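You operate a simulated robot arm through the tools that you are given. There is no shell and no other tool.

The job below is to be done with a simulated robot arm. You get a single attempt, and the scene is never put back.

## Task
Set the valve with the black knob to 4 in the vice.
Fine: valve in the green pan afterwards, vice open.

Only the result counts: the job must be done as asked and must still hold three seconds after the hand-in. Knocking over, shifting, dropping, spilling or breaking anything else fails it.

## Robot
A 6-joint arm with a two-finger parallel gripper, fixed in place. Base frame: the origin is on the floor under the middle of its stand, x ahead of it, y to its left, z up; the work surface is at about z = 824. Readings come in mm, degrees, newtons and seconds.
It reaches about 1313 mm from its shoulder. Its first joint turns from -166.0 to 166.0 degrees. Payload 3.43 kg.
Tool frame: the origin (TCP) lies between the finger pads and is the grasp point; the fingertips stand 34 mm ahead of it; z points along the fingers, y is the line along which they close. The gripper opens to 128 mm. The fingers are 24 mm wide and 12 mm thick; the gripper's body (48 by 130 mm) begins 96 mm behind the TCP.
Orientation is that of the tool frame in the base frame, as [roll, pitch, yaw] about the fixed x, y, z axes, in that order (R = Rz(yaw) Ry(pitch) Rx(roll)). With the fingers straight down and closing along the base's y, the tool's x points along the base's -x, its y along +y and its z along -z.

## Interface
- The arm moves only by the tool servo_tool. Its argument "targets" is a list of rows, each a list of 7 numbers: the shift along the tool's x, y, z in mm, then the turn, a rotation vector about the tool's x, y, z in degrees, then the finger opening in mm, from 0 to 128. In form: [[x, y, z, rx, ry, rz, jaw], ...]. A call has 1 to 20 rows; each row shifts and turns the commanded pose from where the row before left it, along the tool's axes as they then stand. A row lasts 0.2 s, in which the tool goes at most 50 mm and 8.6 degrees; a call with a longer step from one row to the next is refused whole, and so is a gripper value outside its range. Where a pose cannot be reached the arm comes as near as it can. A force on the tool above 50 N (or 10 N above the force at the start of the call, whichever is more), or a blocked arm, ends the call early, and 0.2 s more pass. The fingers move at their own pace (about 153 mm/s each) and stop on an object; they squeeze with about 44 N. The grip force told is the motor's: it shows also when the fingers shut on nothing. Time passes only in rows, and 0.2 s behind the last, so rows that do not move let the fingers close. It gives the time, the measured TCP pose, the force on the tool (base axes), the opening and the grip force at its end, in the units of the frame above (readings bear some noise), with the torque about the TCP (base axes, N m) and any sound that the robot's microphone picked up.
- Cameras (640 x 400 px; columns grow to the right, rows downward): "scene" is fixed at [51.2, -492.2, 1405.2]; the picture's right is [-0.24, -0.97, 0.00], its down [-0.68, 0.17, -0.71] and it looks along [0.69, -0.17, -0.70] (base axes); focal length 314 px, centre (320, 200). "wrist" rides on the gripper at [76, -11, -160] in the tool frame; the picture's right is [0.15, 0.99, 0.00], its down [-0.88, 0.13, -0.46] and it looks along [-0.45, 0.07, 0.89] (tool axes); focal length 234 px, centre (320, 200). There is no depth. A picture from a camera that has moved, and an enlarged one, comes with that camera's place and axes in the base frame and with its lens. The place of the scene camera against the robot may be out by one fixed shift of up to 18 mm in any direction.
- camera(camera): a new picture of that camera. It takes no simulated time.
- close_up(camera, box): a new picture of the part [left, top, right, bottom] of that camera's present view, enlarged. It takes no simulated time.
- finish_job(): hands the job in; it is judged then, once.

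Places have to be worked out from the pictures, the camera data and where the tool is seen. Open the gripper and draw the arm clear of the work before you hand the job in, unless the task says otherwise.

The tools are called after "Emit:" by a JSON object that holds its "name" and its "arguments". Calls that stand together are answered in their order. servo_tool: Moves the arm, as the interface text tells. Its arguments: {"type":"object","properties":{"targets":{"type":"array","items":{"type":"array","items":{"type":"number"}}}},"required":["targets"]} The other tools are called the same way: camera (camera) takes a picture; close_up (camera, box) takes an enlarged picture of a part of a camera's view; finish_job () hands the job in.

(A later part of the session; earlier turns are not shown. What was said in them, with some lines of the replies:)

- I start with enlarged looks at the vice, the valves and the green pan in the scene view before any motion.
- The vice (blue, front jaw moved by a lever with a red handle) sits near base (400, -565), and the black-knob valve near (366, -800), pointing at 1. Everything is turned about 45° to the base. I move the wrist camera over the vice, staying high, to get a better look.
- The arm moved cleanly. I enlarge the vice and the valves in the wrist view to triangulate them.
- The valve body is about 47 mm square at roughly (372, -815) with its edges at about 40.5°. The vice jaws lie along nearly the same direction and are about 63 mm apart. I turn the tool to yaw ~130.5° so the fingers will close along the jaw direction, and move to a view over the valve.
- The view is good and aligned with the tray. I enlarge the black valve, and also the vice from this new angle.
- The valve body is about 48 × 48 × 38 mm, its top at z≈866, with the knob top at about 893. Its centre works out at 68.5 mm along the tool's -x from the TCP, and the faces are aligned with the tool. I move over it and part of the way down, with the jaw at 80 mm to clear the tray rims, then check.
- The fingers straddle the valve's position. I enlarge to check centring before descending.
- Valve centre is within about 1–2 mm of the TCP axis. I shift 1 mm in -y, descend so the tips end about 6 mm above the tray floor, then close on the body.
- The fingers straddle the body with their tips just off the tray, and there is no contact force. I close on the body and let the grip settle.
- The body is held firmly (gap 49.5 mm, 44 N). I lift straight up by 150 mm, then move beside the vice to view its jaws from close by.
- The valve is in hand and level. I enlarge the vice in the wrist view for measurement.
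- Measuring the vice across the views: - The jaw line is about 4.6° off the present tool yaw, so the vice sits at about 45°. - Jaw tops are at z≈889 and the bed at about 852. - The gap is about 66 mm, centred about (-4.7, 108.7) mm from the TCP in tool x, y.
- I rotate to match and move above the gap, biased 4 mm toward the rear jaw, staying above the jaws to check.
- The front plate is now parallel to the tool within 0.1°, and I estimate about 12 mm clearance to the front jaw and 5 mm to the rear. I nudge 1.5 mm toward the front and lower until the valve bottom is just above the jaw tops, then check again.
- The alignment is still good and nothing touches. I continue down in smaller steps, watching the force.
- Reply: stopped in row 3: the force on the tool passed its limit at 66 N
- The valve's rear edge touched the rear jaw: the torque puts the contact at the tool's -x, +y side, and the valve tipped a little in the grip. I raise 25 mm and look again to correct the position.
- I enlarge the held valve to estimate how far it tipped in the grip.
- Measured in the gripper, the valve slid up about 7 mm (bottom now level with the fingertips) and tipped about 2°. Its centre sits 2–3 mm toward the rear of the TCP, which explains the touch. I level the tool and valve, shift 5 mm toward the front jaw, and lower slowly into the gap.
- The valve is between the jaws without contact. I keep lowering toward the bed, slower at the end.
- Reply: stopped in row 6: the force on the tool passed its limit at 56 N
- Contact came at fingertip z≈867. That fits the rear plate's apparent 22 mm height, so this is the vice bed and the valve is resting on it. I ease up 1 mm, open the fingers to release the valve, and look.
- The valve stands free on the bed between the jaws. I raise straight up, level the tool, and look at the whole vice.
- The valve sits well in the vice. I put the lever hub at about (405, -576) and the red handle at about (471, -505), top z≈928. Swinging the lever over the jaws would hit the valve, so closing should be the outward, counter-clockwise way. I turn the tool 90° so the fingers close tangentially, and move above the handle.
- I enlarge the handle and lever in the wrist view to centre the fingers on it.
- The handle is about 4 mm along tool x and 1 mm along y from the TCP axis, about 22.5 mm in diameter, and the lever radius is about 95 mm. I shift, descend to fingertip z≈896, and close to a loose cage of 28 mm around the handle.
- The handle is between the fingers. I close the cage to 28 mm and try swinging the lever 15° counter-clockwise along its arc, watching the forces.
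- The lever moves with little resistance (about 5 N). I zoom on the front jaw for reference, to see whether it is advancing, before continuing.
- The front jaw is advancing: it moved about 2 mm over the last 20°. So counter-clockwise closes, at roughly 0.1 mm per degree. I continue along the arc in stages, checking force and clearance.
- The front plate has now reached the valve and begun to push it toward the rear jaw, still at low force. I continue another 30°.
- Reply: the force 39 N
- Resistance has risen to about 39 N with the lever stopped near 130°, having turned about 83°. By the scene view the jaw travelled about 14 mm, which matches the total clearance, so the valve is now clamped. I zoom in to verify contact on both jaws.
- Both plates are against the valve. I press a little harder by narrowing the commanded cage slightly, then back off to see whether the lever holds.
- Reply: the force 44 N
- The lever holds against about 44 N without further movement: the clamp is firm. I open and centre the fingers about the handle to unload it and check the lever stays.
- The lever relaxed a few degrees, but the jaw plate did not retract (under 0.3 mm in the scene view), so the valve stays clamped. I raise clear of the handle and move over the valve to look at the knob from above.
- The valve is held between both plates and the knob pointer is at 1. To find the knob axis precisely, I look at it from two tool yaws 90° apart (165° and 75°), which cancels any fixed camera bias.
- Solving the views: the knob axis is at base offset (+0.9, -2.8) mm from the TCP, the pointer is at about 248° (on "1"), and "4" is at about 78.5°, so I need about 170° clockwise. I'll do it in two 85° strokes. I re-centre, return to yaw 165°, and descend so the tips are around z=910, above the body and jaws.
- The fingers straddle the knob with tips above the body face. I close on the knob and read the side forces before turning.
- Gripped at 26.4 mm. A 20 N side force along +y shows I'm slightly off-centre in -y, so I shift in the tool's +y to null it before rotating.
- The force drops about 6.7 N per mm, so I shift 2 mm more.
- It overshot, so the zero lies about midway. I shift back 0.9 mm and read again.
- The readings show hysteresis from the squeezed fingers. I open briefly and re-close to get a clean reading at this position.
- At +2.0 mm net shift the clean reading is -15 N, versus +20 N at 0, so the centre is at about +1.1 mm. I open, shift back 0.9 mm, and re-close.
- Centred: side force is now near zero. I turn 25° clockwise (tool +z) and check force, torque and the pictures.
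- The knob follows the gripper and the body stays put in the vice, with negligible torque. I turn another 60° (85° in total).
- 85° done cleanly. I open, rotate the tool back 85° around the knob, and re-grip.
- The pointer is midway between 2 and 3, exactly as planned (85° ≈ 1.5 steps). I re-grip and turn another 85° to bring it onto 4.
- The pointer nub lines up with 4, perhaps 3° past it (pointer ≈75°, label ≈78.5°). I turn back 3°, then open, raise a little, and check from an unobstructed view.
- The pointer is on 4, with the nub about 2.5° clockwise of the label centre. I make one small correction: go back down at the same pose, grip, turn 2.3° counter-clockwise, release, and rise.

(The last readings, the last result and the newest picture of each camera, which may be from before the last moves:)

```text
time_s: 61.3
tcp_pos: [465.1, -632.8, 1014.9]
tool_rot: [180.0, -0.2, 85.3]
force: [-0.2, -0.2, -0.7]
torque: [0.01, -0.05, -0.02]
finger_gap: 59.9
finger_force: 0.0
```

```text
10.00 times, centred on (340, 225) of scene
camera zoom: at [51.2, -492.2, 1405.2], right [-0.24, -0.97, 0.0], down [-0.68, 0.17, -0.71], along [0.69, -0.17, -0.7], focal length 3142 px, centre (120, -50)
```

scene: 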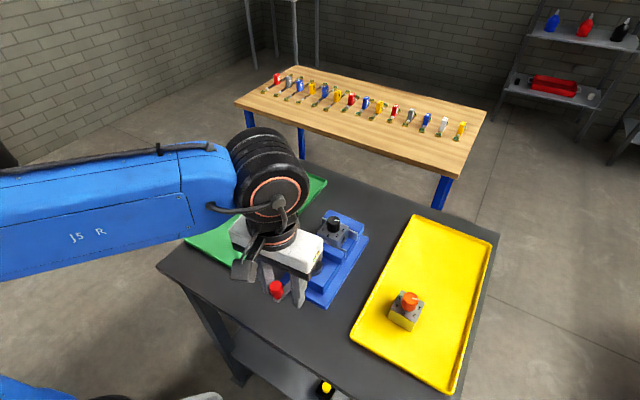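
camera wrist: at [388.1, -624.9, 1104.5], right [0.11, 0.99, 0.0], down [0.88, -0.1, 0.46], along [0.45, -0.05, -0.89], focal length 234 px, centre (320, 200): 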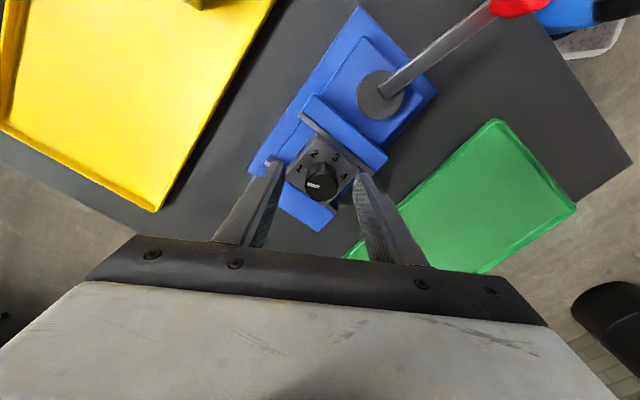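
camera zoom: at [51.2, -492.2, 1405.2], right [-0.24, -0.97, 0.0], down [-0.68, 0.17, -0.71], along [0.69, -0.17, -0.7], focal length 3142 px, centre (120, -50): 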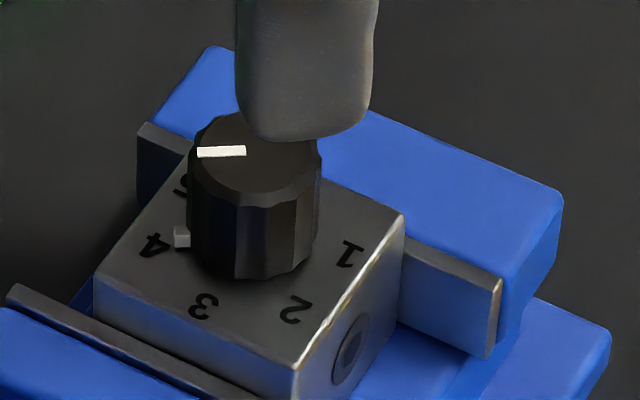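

The nub now points at 4 within about 1°, so the valve is set. Next I open the vice: I turn the tool to match the lever's present angle (~123°) and move above the red handle.

Emit:
{"name": "servo_tool", "arguments": {"targets": [[0, 0, 0, 0, 0, -7.6, 60], [0, 0, 0, 0, 0, -7.6, 60], [0, 0, 0, 0, 0, -7.6, 60], [0, 0, 0, 0, 0, -7.6, 60], [0, 0, 0, 0, 0, -7.3, 60], [44.7, -4.1, 0, 0, 0, 0, 60], [44.7, -4.1, 0, 0, 0, 0, 60], [44.7, -4.1, 0, 0, 0, 0, 60], [44.6, -4.0, 0, 0, 0, 0, 60], [0, 0, 0, 0, 0, 0, 60]]}}

Emit:
{"name": "camera", "arguments": {"camera": "wrist"}}

Emit:
{"name": "close_up", "arguments": {"camera": "wrist", "box": [260, 110, 400, 240]}}

```text
time_s: 63.5
tcp_pos: [353.0, -489.9, 1015.5]
tool_rot: [179.9, -0.1, 123.1]
force: [1.5, -0.4, 0.2]
torque: [0.01, 0.02, 0.03]
finger_gap: 59.9
finger_force: 0.1
```

```text
taken
camera wrist: at [302.6, -433.7, 1175.2], right [0.75, 0.66, 0.0], down [0.59, -0.67, 0.46], along [0.3, -0.34, -0.89], focal length 234 px, centre (320, 200)
```

wrist: 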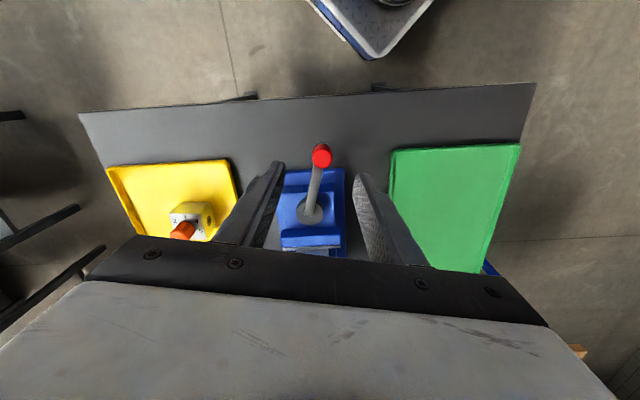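

```text
3.08 times, centred on (330, 175) of wrist
camera zoom: at [302.6, -433.7, 1175.2], right [0.75, 0.66, 0.0], down [0.59, -0.67, 0.46], along [0.3, -0.34, -0.89], focal length 720 px, centre (289, 277)
```

zoom: 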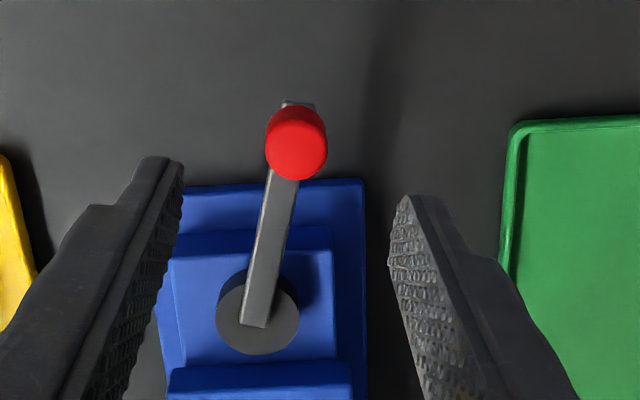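

The handle is about 1.5 mm in x and 2 mm in y from the TCP axis; radius ≈98 mm, lever at ≈121°. I descend around it, cage it, and swing the first 20° clockwise to open.

Emit:
{"name": "servo_tool", "arguments": {"targets": [[1.5, 1.9, 0, 0, 0, 0, 60], [0, 0, 40, 0, 0, 0, 60], [0, 0, 30, 0, 0, 0, 60], [0, 0, 15, 0, 0, 0, 60], [0, 0, 0, 0, 0, 0, 30], [0, 0, 0, 0, 0, 0, 30], [-0.37, 8.6, 0, 0, 0, 5, 30], [-0.37, 8.6, 0, 0, 0, 5, 30], [-0.37, 8.6, 0, 0, 0, 5, 30], [-0.37, 8.6, 0, 0, 0, 5, 30], [0, 0, 0, 0, 0, 0, 30]]}}

Emit:
{"name": "camera", "arguments": {"camera": "wrist"}}

Emit:
{"name": "close_up", "arguments": {"camera": "scene", "box": [230, 190, 370, 310]}}

```text
time_s: 65.9
tcp_pos: [384.7, -475.8, 930.7]
tool_rot: [179.9, 0.0, 103.0]
force: [-4.4, -1.0, 0.4]
torque: [-0.12, 0.15, 0.03]
finger_gap: 32.9
finger_force: 2.5
```

```text
taken
camera wrist: at [357.3, -404.2, 1090.1], right [0.93, 0.37, 0.0], down [0.33, -0.83, 0.45], along [0.17, -0.42, -0.89], focal length 234 px, centre (320, 200)
```

wrist: 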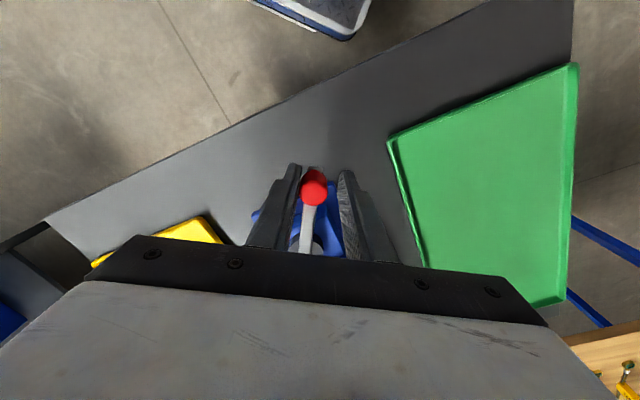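

```text
3.33 times, centred on (300, 250) of scene
camera zoom: at [51.2, -492.2, 1405.2], right [-0.24, -0.97, 0.0], down [-0.68, 0.17, -0.71], along [0.69, -0.17, -0.7], focal length 1047 px, centre (387, 33)
```

zoom: 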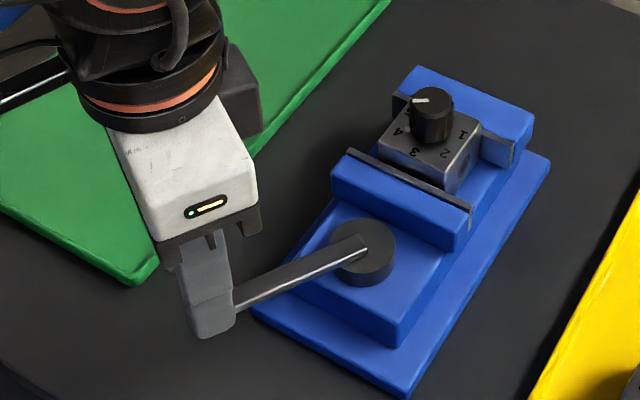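

The lever swings back easily and the jaw is releasing, with the valve standing still. I continue clockwise about 57° to the original open position.

Emit:
{"name": "servo_tool", "arguments": {"targets": [[-0.37, 8.6, 0, 0, 0, 5, 30], [-0.37, 8.6, 0, 0, 0, 5, 30], [-0.37, 8.6, 0, 0, 0, 5, 30], [-0.37, 8.6, 0, 0, 0, 5, 30], [-0.37, 8.6, 0, 0, 0, 5, 30], [-0.37, 8.6, 0, 0, 0, 5, 30], [-0.37, 8.6, 0, 0, 0, 5, 30], [-0.37, 8.6, 0, 0, 0, 5, 30], [-0.37, 8.6, 0, 0, 0, 5, 30], [-0.37, 8.6, 0, 0, 0, 5, 30], [-0.37, 8.6, 0, 0, 0, 5, 30], [0, 0, 0, 0, 0, 0, 30]]}}

Emit:
{"name": "camera", "arguments": {"camera": "wrist"}}

Emit:
{"name": "close_up", "arguments": {"camera": "scene", "box": [230, 190, 370, 310]}}

```text
time_s: 68.5
tcp_pos: [474.0, -498.5, 929.4]
tool_rot: [179.9, -0.1, 48.1]
force: [-3.7, 3.6, -0.9]
torque: [0.01, 0.02, -0.07]
finger_gap: 32.1
finger_force: 1.7
```

```text
taken
camera wrist: at [516.4, -434.0, 1089.8], right [0.83, -0.55, 0.0], down [-0.49, -0.74, 0.45], along [-0.25, -0.38, -0.89], focal length 234 px, centre (320, 200)
```

wrist: 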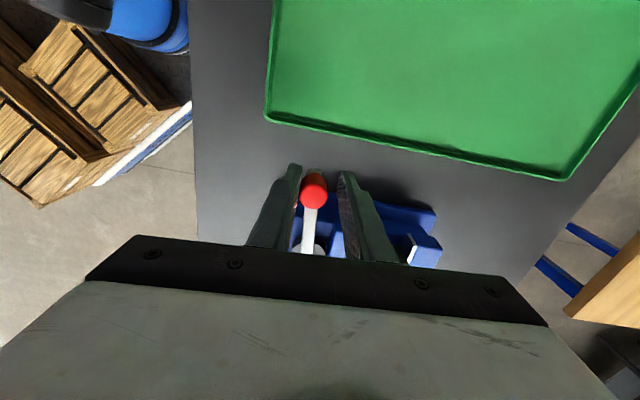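

```text
3.33 times, centred on (300, 250) of scene
camera zoom: at [51.2, -492.2, 1405.2], right [-0.24, -0.97, 0.0], down [-0.68, 0.17, -0.71], along [0.69, -0.17, -0.7], focal length 1047 px, centre (387, 33)
```

zoom: 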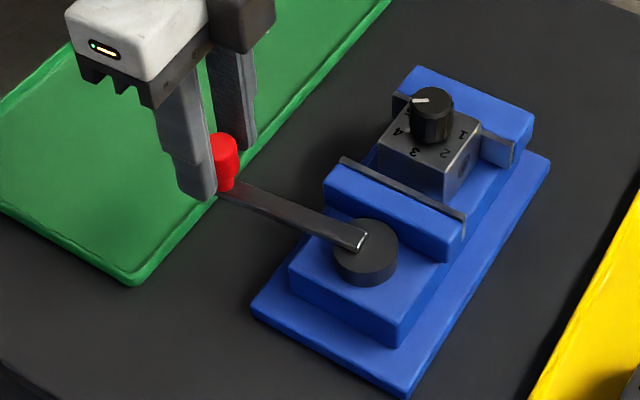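

The lever is now at about 51°, against an original ~46.5°. I push the last few degrees in small steps and watch for a stop.

Emit:
{"name": "servo_tool", "arguments": {"targets": [[-0.1, 3.4, 0, 0, 0, 2, 30], [-0.1, 3.4, 0, 0, 0, 2, 30], [-0.1, 2.6, 0, 0, 0, 1.5, 30], [0, 0, 0, 0, 0, 0, 30]]}}

Emit:
{"name": "camera", "arguments": {"camera": "wrist"}}

Emit:
{"name": "close_up", "arguments": {"camera": "scene", "box": [230, 190, 370, 310]}}

```text
time_s: 69.5
tcp_pos: [479.8, -504.7, 930.2]
tool_rot: [-180.0, -0.1, 42.6]
force: [-1.9, 4.5, -0.6]
torque: [0.03, -0.01, -0.03]
finger_gap: 32.4
finger_force: 2.0
```

```text
taken
camera wrist: at [528.5, -445.5, 1089.9], right [0.78, -0.63, 0.0], down [-0.56, -0.69, 0.45], along [-0.29, -0.35, -0.89], focal length 234 px, centre (320, 200)
```

wrist: 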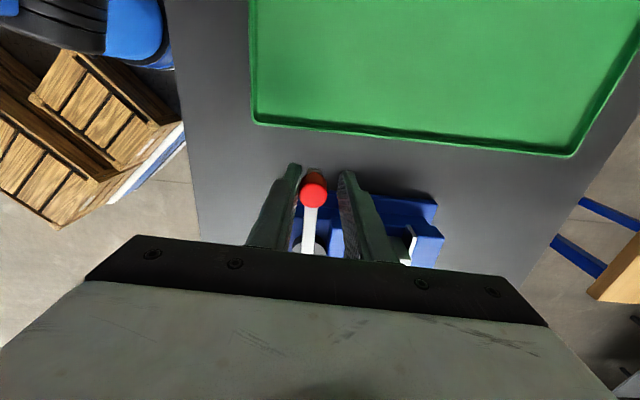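

```text
3.33 times, centred on (300, 250) of scene
camera zoom: at [51.2, -492.2, 1405.2], right [-0.24, -0.97, 0.0], down [-0.68, 0.17, -0.71], along [0.69, -0.17, -0.7], focal length 1047 px, centre (387, 33)
```

zoom: 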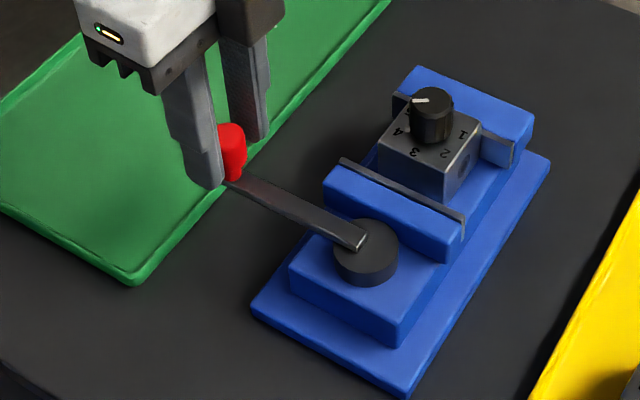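

The lever is within about 1–2° of where it began. I add one more small push to bring it fully back, checking for a stop.

Emit:
{"name": "servo_tool", "arguments": {"targets": [[0, 1.7, 0, 0, 0, 1, 30], [0, 1.7, 0, 0, 0, 1, 30], [0, 0, 0, 0, 0, 0, 30]]}}

Emit:
{"name": "close_up", "arguments": {"camera": "scene", "box": [260, 190, 380, 310]}}

```text
time_s: 70.3
tcp_pos: [480.4, -506.9, 930.7]
tool_rot: [-180.0, -0.1, 40.6]
force: [-10.8, 6.4, 0.3]
torque: [0.09, 0.21, -0.01]
finger_gap: 36.4
finger_force: 5.8
```

```text
3.33 times, centred on (320, 250) of scene
camera zoom: at [51.2, -492.2, 1405.2], right [-0.24, -0.97, 0.0], down [-0.68, 0.17, -0.71], along [0.69, -0.17, -0.7], focal length 1047 px, centre (320, 33)
```

zoom: 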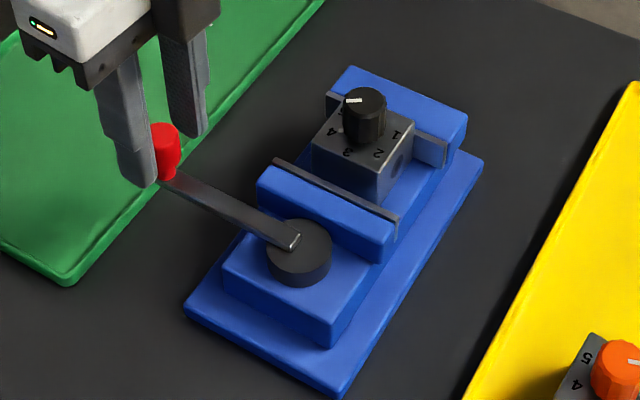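

The force rose to 12 N and the fingers yielded, so the lever is back at its open stop, and the jaw plate matches the starting picture. I open the fingers, rise clear, and turn the tool back to yaw 135° for picking the valve.

Emit:
{"name": "servo_tool", "arguments": {"targets": [[0, 0, 0, 0, 0, 0, 60], [0, -4, 0, 0, 0, 0, 60], [0, 0, -30, 0, 0, 0, 60], [0, 0, -35, 0, 0, 0, 60], [0, 0, -30, 0, 0, 0, 66], [0, 0, 0, 0, 0, -7.87, 66], [0, 0, 0, 0, 0, -7.87, 66], [0, 0, 0, 0, 0, -7.87, 66], [0, 0, 0, 0, 0, -7.87, 66], [0, 0, 0, 0, 0, -7.87, 66], [0, 0, 0, 0, 0, -7.87, 66], [0, 0, 0, 0, 0, -7.87, 66], [0, 0, 0, 0, 0, -7.87, 66], [0, 0, 0, 0, 0, -7.87, 66], [0, 0, 0, 0, 0, -7.87, 66], [0, 0, 0, 0, 0, -7.87, 66], [0, 0, 0, 0, 0, -7.87, 66], [0, 0, 0, 0, 0, 0, 66]]}}

Emit:
{"name": "camera", "arguments": {"camera": "wrist"}}

Emit:
{"name": "close_up", "arguments": {"camera": "scene", "box": [250, 190, 370, 310]}}

```text
time_s: 74.1
tcp_pos: [479.7, -503.4, 1025.4]
tool_rot: [179.8, 0.0, 135.1]
force: [0.4, -0.5, -1.1]
torque: [0.01, -0.01, 0.01]
finger_gap: 65.7
finger_force: 0.1
```

```text
taken
camera wrist: at [418.3, -458.8, 1185.0], right [0.59, 0.8, 0.0], down [0.72, -0.53, 0.46], along [0.37, -0.27, -0.89], focal length 234 px, centre (320, 200)
```

wrist: 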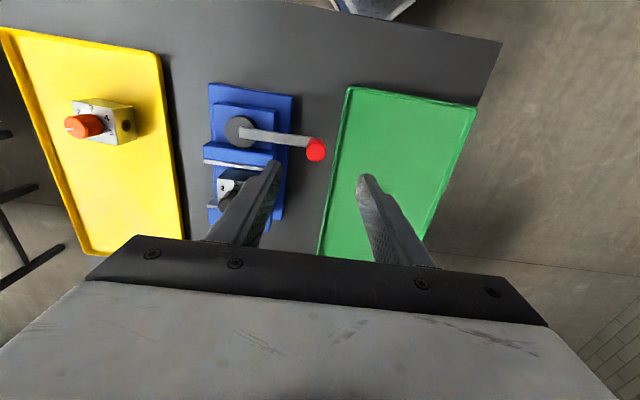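

```text
3.33 times, centred on (310, 250) of scene
camera zoom: at [51.2, -492.2, 1405.2], right [-0.24, -0.97, 0.0], down [-0.68, 0.17, -0.71], along [0.69, -0.17, -0.7], focal length 1047 px, centre (353, 33)
```

zoom: 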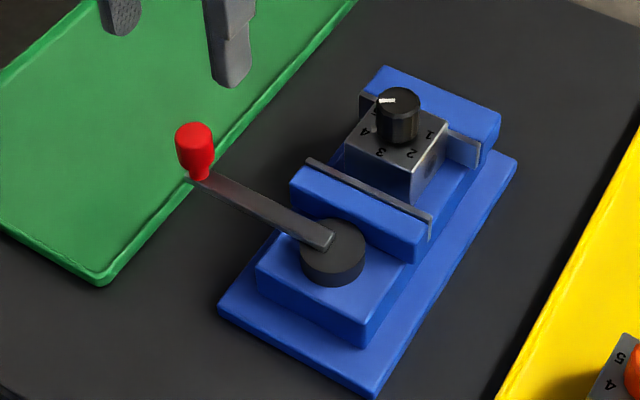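

The vice is fully open with the valve standing on the bed, pointer at 4. I move over the valve and check centring before descending.

Emit:
{"name": "servo_tool", "arguments": {"targets": [[-26.5, -34.1, 0, 0, 0, 0, 68], [-26.5, -34.1, 0, 0, 0, 0, 68], [-26.5, -34.0, 0, 0, 0, 0, 68], [0, 0, 0, 0, 0, 0, 68]]}}

Emit:
{"name": "close_up", "arguments": {"camera": "wrist", "box": [260, 100, 380, 200]}}

```text
time_s: 75.1
tcp_pos: [463.0, -633.7, 1025.5]
tool_rot: [179.9, 0.0, 135.0]
force: [0.6, 0.3, 0.1]
torque: [0.01, 0.01, -0.01]
finger_gap: 68.0
finger_force: 0.1
```

```text
4.00 times, centred on (320, 150) of wrist
camera zoom: at [401.7, -588.3, 1185.1], right [0.6, 0.8, 0.0], down [0.71, -0.53, 0.46], along [0.37, -0.27, -0.89], focal length 937 px, centre (320, 400)
```

zoom: 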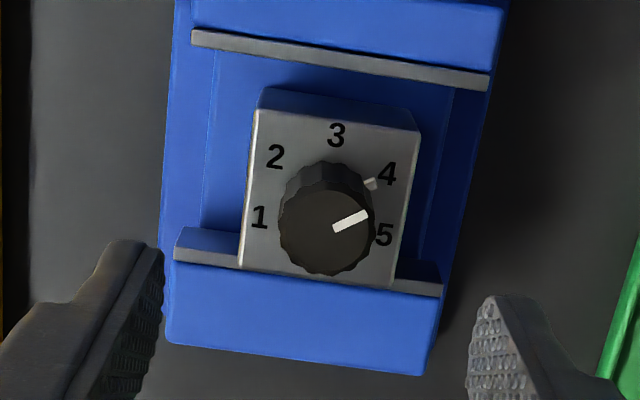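

The pointer is on 4 within a few degrees of measurement error, and the valve is nearly centred. I shift 1.6 mm in y, descend so the tips are about 4 mm above the vice bed, and check before closing.

Emit:
{"name": "servo_tool", "arguments": {"targets": [[0, 1.6, 0, 0, 0, 0, 68], [0, 0, 40, 0, 0, 0, 68], [0, 0, 40, 0, 0, 0, 68], [0, 0, 20, 0, 0, 0, 68], [0, 0, 10, 0, 0, 0, 68], [0, 0, 6, 0, 0, 0, 68], [0, 0, 4, 0, 0, 0, 68], [0, 0, 0, 0, 0, 0, 68]]}}

Emit:
{"name": "close_up", "arguments": {"camera": "wrist", "box": [240, 80, 400, 240]}}

Emit:
{"name": "close_up", "arguments": {"camera": "scene", "box": [300, 190, 380, 270]}}

```text
time_s: 76.9
tcp_pos: [464.6, -632.4, 905.9]
tool_rot: [180.0, 0.0, 135.0]
force: [-0.1, -0.1, 0.2]
torque: [0.03, 0.0, 0.01]
finger_gap: 67.9
finger_force: 0.0
```

```text
2.50 times, centred on (320, 160) of wrist
camera zoom: at [403.4, -586.5, 1065.1], right [0.6, 0.8, 0.0], down [0.71, -0.53, 0.46], along [0.37, -0.27, -0.89], focal length 585 px, centre (320, 300)
```

zoom: 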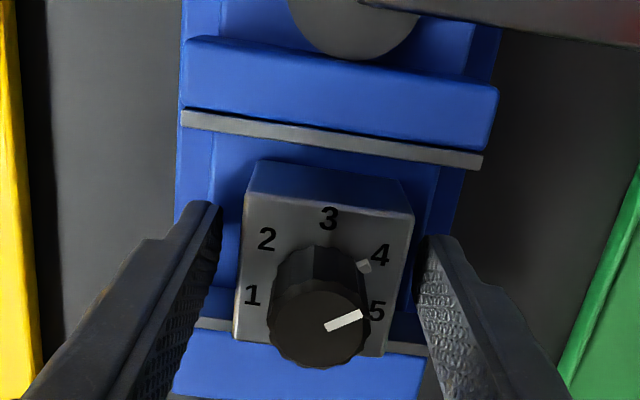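

```text
5.00 times, centred on (340, 230) of scene
camera zoom: at [51.2, -492.2, 1405.2], right [-0.24, -0.97, 0.0], down [-0.68, 0.17, -0.71], along [0.69, -0.17, -0.7], focal length 1571 px, centre (220, 50)
```

zoom: 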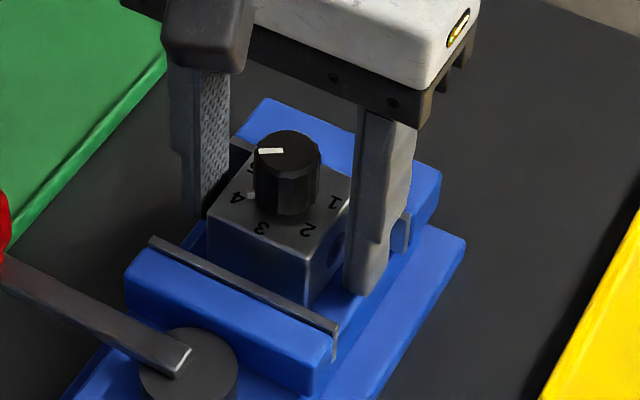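

The fingers are well placed on the valve's free sides. I close to grip the body.

Emit:
{"name": "servo_tool", "arguments": {"targets": [[0, 0, 0, 0, 0, 0, 52], [0, 0, 0, 0, 0, 0, 40], [0, 0, 0, 0, 0, 0, 20], [0, 0, 0, 0, 0, 0, 20]]}}

```text
time_s: 77.9
tcp_pos: [464.4, -631.0, 905.6]
tool_rot: [179.8, -0.1, 135.1]
force: [1.4, 1.5, -0.1]
torque: [-0.03, 0.0, -0.01]
finger_gap: 49.5
finger_force: 44.3
```

Firm grip at 49.5 mm with no side load. I lift slightly, ease away from the rear plate, then raise clear.

Emit:
{"name": "servo_tool", "arguments": {"targets": [[0, 0, -3, 0, 0, 0, 20], [3, 0, -4, 0, 0, 0, 20], [0, 0, -10, 0, 0, 0, 20], [0, 0, -20, 0, 0, 0, 20], [0, 0, -35, 0, 0, 0, 20], [0, 0, -40, 0, 0, 0, 20], [0, 0, -15, 0, 0, 0, 20], [0, 0, 0, 0, 0, 0, 20]]}}

Emit:
{"name": "camera", "arguments": {"camera": "wrist"}}

Emit:
{"name": "close_up", "arguments": {"camera": "scene", "box": [240, 140, 400, 300]}}

```text
time_s: 79.7
tcp_pos: [463.3, -631.0, 1032.1]
tool_rot: [179.9, 0.0, 134.9]
force: [1.5, 0.2, -3.4]
torque: [-0.01, 0.02, 0.02]
finger_gap: 49.5
finger_force: 43.6
```

```text
taken
camera wrist: at [401.7, -585.3, 1191.8], right [0.6, 0.8, 0.0], down [0.71, -0.53, 0.46], along [0.37, -0.27, -0.89], focal length 234 px, centre (320, 200)
```

wrist: 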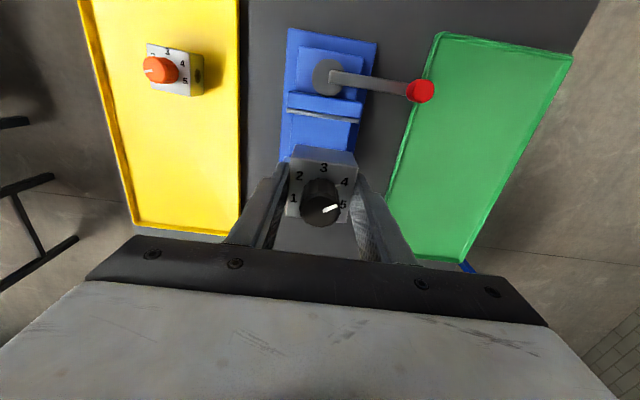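

```text
2.50 times, centred on (320, 220) of scene
camera zoom: at [51.2, -492.2, 1405.2], right [-0.24, -0.97, 0.0], down [-0.68, 0.17, -0.71], along [0.69, -0.17, -0.7], focal length 786 px, centre (320, 150)
```

zoom: 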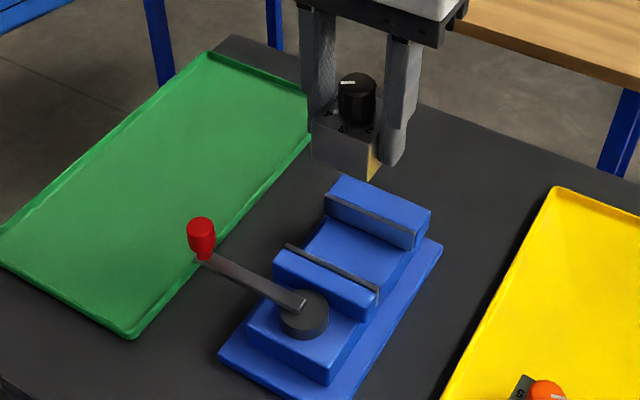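

The valve is held securely and the vice is clear and open. The green pan's centre works out at about (-23, 230) mm from the TCP in tool x, y. I carry the valve over it at this height and look again.

Emit:
{"name": "servo_tool", "arguments": {"targets": [[-6, 46.4, 0, 0, 0, 0, 20], [-6, 46.4, 0, 0, 0, 0, 20], [-6, 46.4, 0, 0, 0, 0, 20], [-6, 46.4, 0, 0, 0, 0, 20], [-6, 46.4, 0, 0, 0, 0, 20], [0, 0, 30, 0, 0, 0, 20], [0, 0, 30, 0, 0, 0, 20], [0, 0, 0, 0, 0, 0, 20]]}}

Emit:
{"name": "camera", "arguments": {"camera": "wrist"}}

Emit:
{"name": "camera", "arguments": {"camera": "scene"}}

```text
time_s: 81.5
tcp_pos: [648.2, -487.4, 971.8]
tool_rot: [179.9, 0.0, 135.1]
force: [-1.0, 0.4, -2.8]
torque: [-0.02, -0.01, 0.01]
finger_gap: 49.7
finger_force: 43.6
```

```text
taken
camera wrist: at [587.0, -442.0, 1131.0], right [0.6, 0.8, 0.0], down [0.71, -0.53, 0.46], along [0.37, -0.27, -0.89], focal length 234 px, centre (320, 200)
```

wrist: 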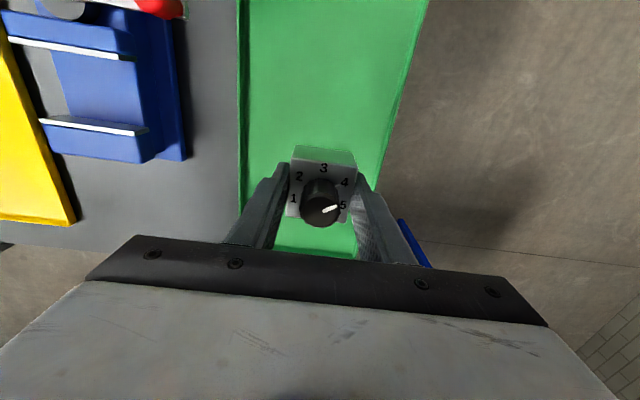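

```text
taken
```

scene: 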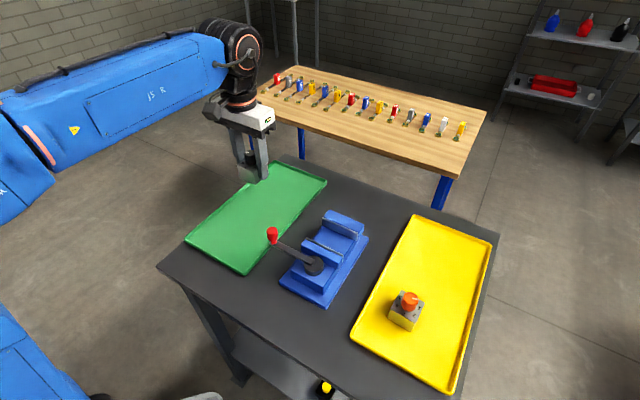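

The valve hangs over the middle of the pan, with roughly 95–100 mm to either side rim. I descend to about 9 mm above the expected pan floor.

Emit:
{"name": "servo_tool", "arguments": {"targets": [[0, 0, 35, 0, 0, 0, 20], [0, 0, 35, 0, 0, 0, 20], [0, 0, 18, 0, 0, 0, 20], [0, 0, 8, 0, 0, 0, 20], [0, 0, 3, 0, 0, 0, 20], [0, 0, 0, 0, 0, 0, 20]]}}

Emit:
{"name": "close_up", "arguments": {"camera": "scene", "box": [180, 130, 340, 280]}}

Emit:
{"name": "camera", "arguments": {"camera": "wrist"}}

```text
time_s: 82.9
tcp_pos: [646.6, -486.8, 872.4]
tool_rot: [179.8, -0.1, 135.0]
force: [0.2, -0.2, -2.7]
torque: [0.0, -0.01, 0.0]
finger_gap: 49.5
finger_force: 43.7
```

```text
2.67 times, centred on (260, 205) of scene
camera zoom: at [51.2, -492.2, 1405.2], right [-0.24, -0.97, 0.0], down [-0.68, 0.17, -0.71], along [0.69, -0.17, -0.7], focal length 838 px, centre (480, 187)
```

zoom: 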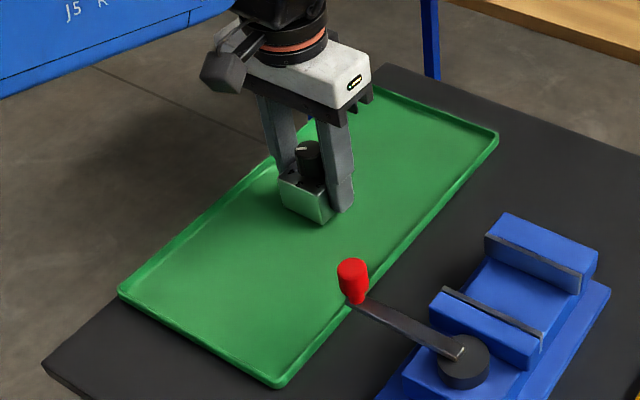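

```text
taken
camera wrist: at [586.2, -441.2, 1032.6], right [0.6, 0.8, 0.0], down [0.71, -0.53, 0.46], along [0.37, -0.27, -0.89], focal length 234 px, centre (320, 200)
```

wrist: 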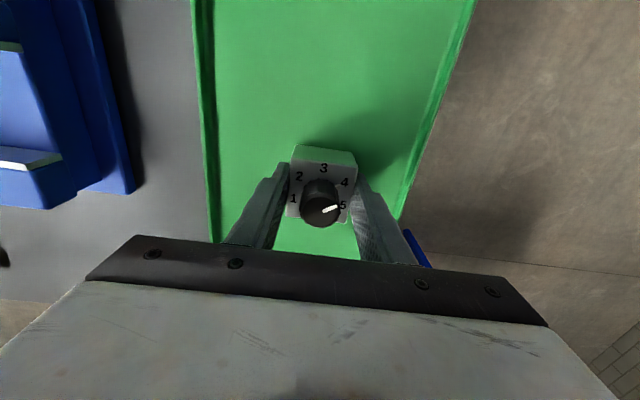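

It is close to the floor, well inside the pan, with no contact yet. I continue in 1 mm steps.

Emit:
{"name": "servo_tool", "arguments": {"targets": [[0, 0, 1.5, 0, 0, 0, 20], [0, 0, 1.5, 0, 0, 0, 20], [0, 0, 1, 0, 0, 0, 20], [0, 0, 0, 0, 0, 0, 20]]}}

```text
time_s: 83.9
tcp_pos: [648.0, -486.3, 869.7]
tool_rot: [179.9, 0.0, 134.9]
force: [0.0, -0.3, -2.5]
torque: [-0.02, 0.01, 0.01]
finger_gap: 49.4
finger_force: 43.5
```

Still no contact (only the weight shows). I go on down in 1 mm steps.

Emit:
{"name": "servo_tool", "arguments": {"targets": [[0, 0, 1, 0, 0, 0, 20], [0, 0, 1, 0, 0, 0, 20], [0, 0, 1, 0, 0, 0, 20], [0, 0, 0, 0, 0, 0, 20]]}}

```text
time_s: 84.9
tcp_pos: [647.6, -487.9, 866.8]
tool_rot: [179.9, -0.1, 135.0]
force: [0.6, -0.4, -1.8]
torque: [-0.02, 0.03, 0.03]
finger_gap: 49.4
finger_force: 44.0
```

The tool is at z≈866 with no contact force yet. I take two more 1 mm steps.

Emit:
{"name": "servo_tool", "arguments": {"targets": [[0, 0, 1, 0, 0, 0, 20], [0, 0, 0.7, 0, 0, 0, 20], [0, 0, 0, 0, 0, 0, 20]]}}

Emit:
{"name": "close_up", "arguments": {"camera": "scene", "box": [235, 160, 285, 220]}}

```text
time_s: 85.7
tcp_pos: [647.8, -485.9, 864.9]
tool_rot: [179.8, 0.0, 135.0]
force: [0.1, 0.4, 2.9]
torque: [-0.01, 0.13, 0.03]
finger_gap: 49.6
finger_force: 43.7
```

```text
6.67 times, centred on (260, 190) of scene
camera zoom: at [51.2, -492.2, 1405.2], right [-0.24, -0.97, 0.0], down [-0.68, 0.17, -0.71], along [0.69, -0.17, -0.7], focal length 2095 px, centre (720, 267)
```

zoom: 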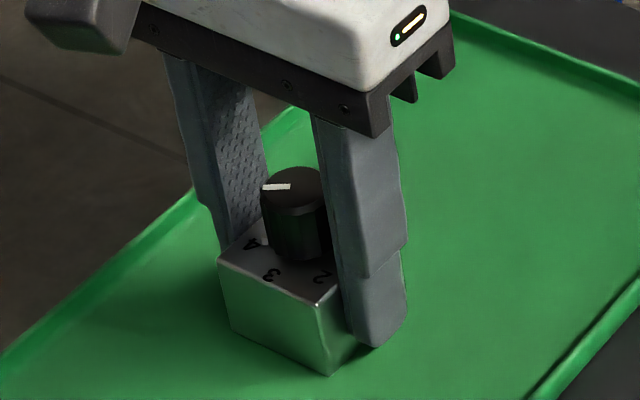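

The vertical force changed from -2.5 to +2.9 N: the valve has touched the pan floor lightly. I open the fingers gently and check it stands.

Emit:
{"name": "servo_tool", "arguments": {"targets": [[0, 0, 0, 0, 0, 0, 53], [0, 0, 0, 0, 0, 0, 62], [0, 0, 0, 0, 0, 0, 70], [0, 0, 0, 0, 0, 0, 70]]}}

Emit:
{"name": "close_up", "arguments": {"camera": "wrist", "box": [240, 120, 400, 260]}}

Emit:
{"name": "close_up", "arguments": {"camera": "scene", "box": [235, 160, 285, 220]}}

```text
time_s: 86.7
tcp_pos: [648.7, -486.2, 864.5]
tool_rot: [180.0, 0.1, 135.0]
force: [0.9, -0.5, -0.1]
torque: [0.02, 0.03, 0.02]
finger_gap: 70.3
finger_force: 0.1
```

```text
2.86 times, centred on (320, 190) of wrist
camera zoom: at [586.6, -441.2, 1024.3], right [0.6, 0.8, 0.0], down [0.71, -0.53, 0.46], along [0.37, -0.27, -0.89], focal length 669 px, centre (320, 229)
```

zoom: 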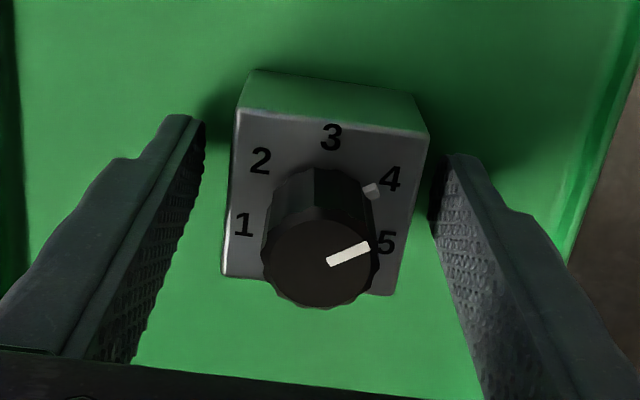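

```text
6.67 times, centred on (260, 190) of scene
camera zoom: at [51.2, -492.2, 1405.2], right [-0.24, -0.97, 0.0], down [-0.68, 0.17, -0.71], along [0.69, -0.17, -0.7], focal length 2095 px, centre (720, 267)
```

zoom: 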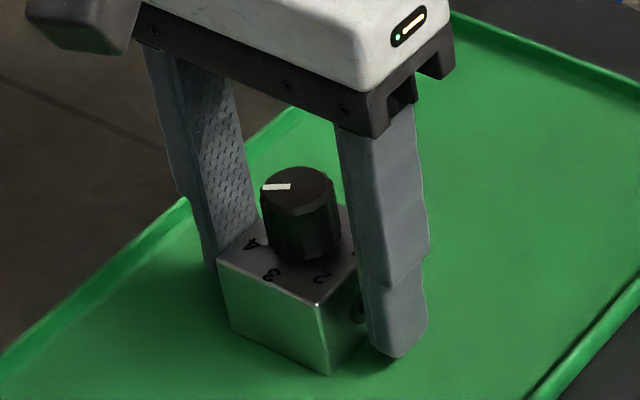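

The valve stands free and upright in the green pan, pointing at 4. I raise straight up and take a final look at everything.

Emit:
{"name": "servo_tool", "arguments": {"targets": [[0, 0, -10, 0, 0, 0, 70], [0, 0, -20, 0, 0, 0, 70], [0, 0, -35, 0, 0, 0, 70], [0, 0, -40, 0, 0, 0, 70], [0, 0, -40, 0, 0, 0, 70], [0, 0, -40, 0, 0, 0, 70], [0, 0, -40, 0, 0, 0, 70], [0, 0, 0, 0, 0, 0, 70]]}}

Emit:
{"name": "camera", "arguments": {"camera": "wrist"}}

Emit:
{"name": "close_up", "arguments": {"camera": "wrist", "box": [290, 80, 350, 140]}}

Emit:
{"name": "camera", "arguments": {"camera": "scene"}}

```text
time_s: 88.5
tcp_pos: [648.4, -487.7, 1090.2]
tool_rot: [-180.0, 0.0, 135.1]
force: [-0.4, 0.0, 0.3]
torque: [-0.02, 0.01, 0.01]
finger_gap: 70.1
finger_force: 0.0
```

```text
taken
camera wrist: at [587.1, -441.6, 1249.9], right [0.6, 0.8, 0.0], down [0.71, -0.53, 0.46], along [0.37, -0.27, -0.89], focal length 234 px, centre (320, 200)
```

wrist: 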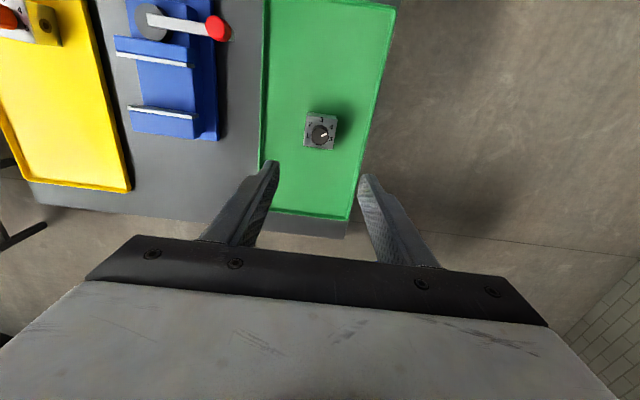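

```text
6.67 times, centred on (320, 110) of wrist
camera zoom: at [587.1, -441.6, 1249.9], right [0.6, 0.8, 0.0], down [0.71, -0.53, 0.46], along [0.37, -0.27, -0.89], focal length 1561 px, centre (320, 800)
```

zoom: 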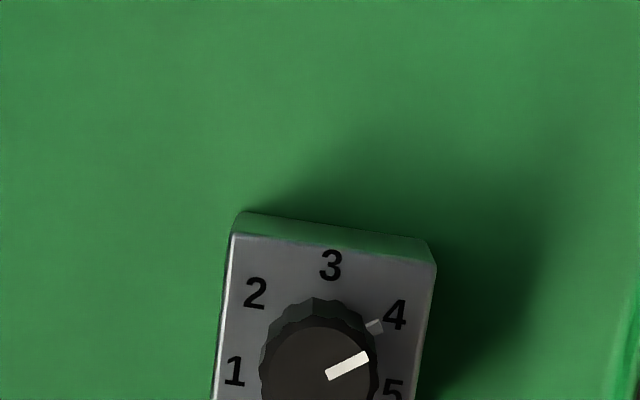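

```text
taken
```

scene: 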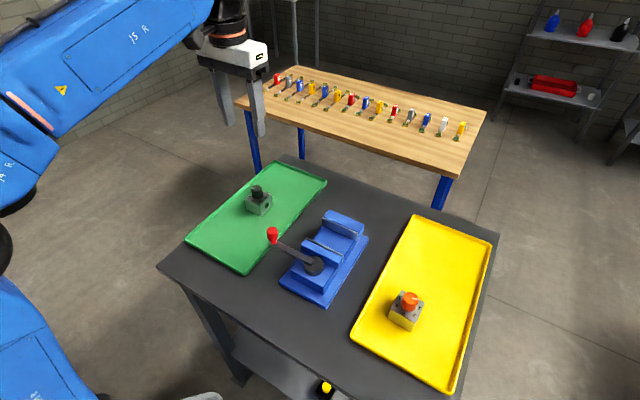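

All is in place. One last enlarged look at the dial from here, and a check of the vice and orange valve in the scene.

Emit:
{"name": "close_up", "arguments": {"camera": "wrist", "box": [296, 108, 346, 158]}}

Emit:
{"name": "close_up", "arguments": {"camera": "scene", "box": [160, 150, 500, 400]}}

Emit:
{"name": "close_up", "arguments": {"camera": "scene", "box": [240, 178, 280, 218]}}

```text
8.00 times, centred on (321, 133) of wrist
camera zoom: at [587.1, -441.6, 1249.9], right [0.6, 0.8, 0.0], down [0.71, -0.53, 0.46], along [0.37, -0.27, -0.89], focal length 1873 px, centre (312, 736)
```

zoom: 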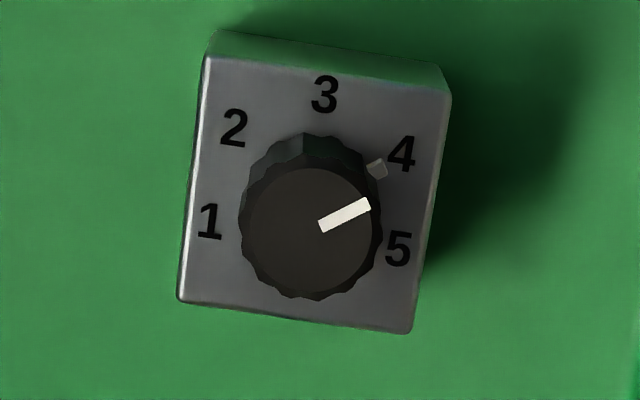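

```text
1.60 times, centred on (330, 275) of scene
camera zoom: at [51.2, -492.2, 1405.2], right [-0.24, -0.97, 0.0], down [-0.68, 0.17, -0.71], along [0.69, -0.17, -0.7], focal length 503 px, centre (304, 80)
```

zoom: 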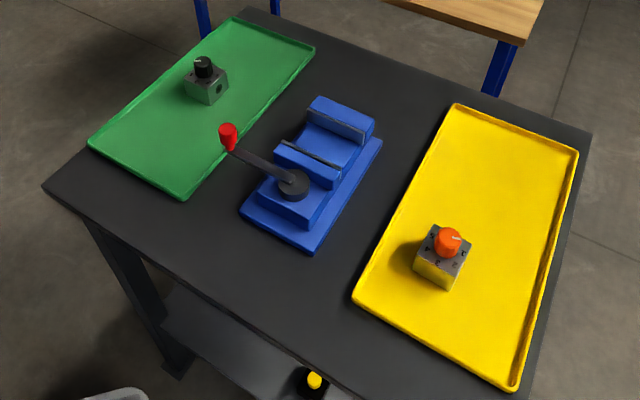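

```text
10.00 times, centred on (260, 198) of scene
camera zoom: at [51.2, -492.2, 1405.2], right [-0.24, -0.97, 0.0], down [-0.68, 0.17, -0.71], along [0.69, -0.17, -0.7], focal length 3142 px, centre (920, 220)
```

zoom: 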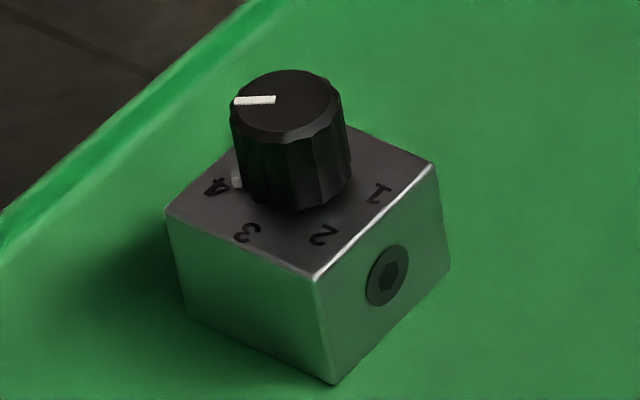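

The dial reads 4 (pointer within about 2° of the label), the valve stands in the green pan, the vice is open, and the orange valve is untouched. I draw the arm up and back toward its starting place, then hand in.

Emit:
{"name": "servo_tool", "arguments": {"targets": [[0, 0, -35, 0, 0, 0, 100], [0, 0, -35, 0, 0, 0, 128], [40, -20, 0, 0, 0, 0, 128], [40, -20, 0, 0, 0, 0, 128], [40, -20, 0, 0, 0, 0, 128], [0, 0, 0, 0, 0, 0, 128]]}}

Emit:
{"name": "camera", "arguments": {"camera": "scene"}}

```text
time_s: 89.9
tcp_pos: [519.5, -444.5, 1155.9]
tool_rot: [180.0, 0.0, 135.1]
force: [0.1, 0.6, -0.9]
torque: [-0.01, 0.02, -0.01]
finger_gap: 128.2
finger_force: 0.0
out of reach, approached as far as the arm can: row 2
```

```text
taken
```

scene: 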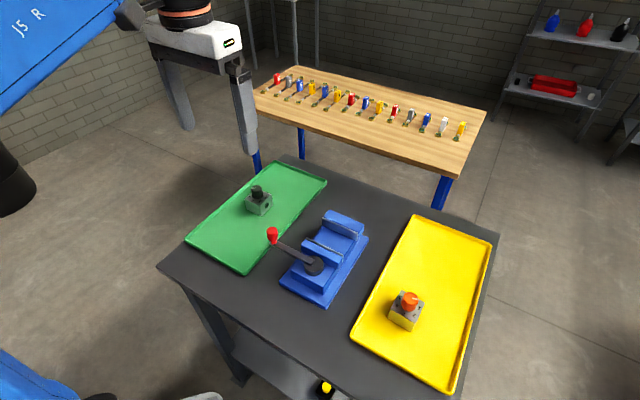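

The arm is clear, the gripper is open, the valve set to 4 stands in the green pan, and the vice is open with nothing else disturbed. I hand the job in.

Emit:
{"name": "finish_job", "arguments": {}}

```text
The job is handed in.
```

The black-knob valve is set to 4. I turned it while it was clamped in the vice, and it now stands upright in the green pan. The last close-up shows the pointer within about 2° of the 4.

- **Vice:** it is open again, with the lever back at the stop where it started.
- **Contact on the way in:** on the first try at lowering the valve into the vice, its rear edge touched the rear jaw at 66 N. The valve slipped slightly in the grip. I raised it, re-centred and placed it, and no damage shows in the pictures.
- **Everything else:** the orange-knob valve and the trays look unmoved. The arm is clear with the gripper open.

The hand-in was accepted, but no verdict came back.
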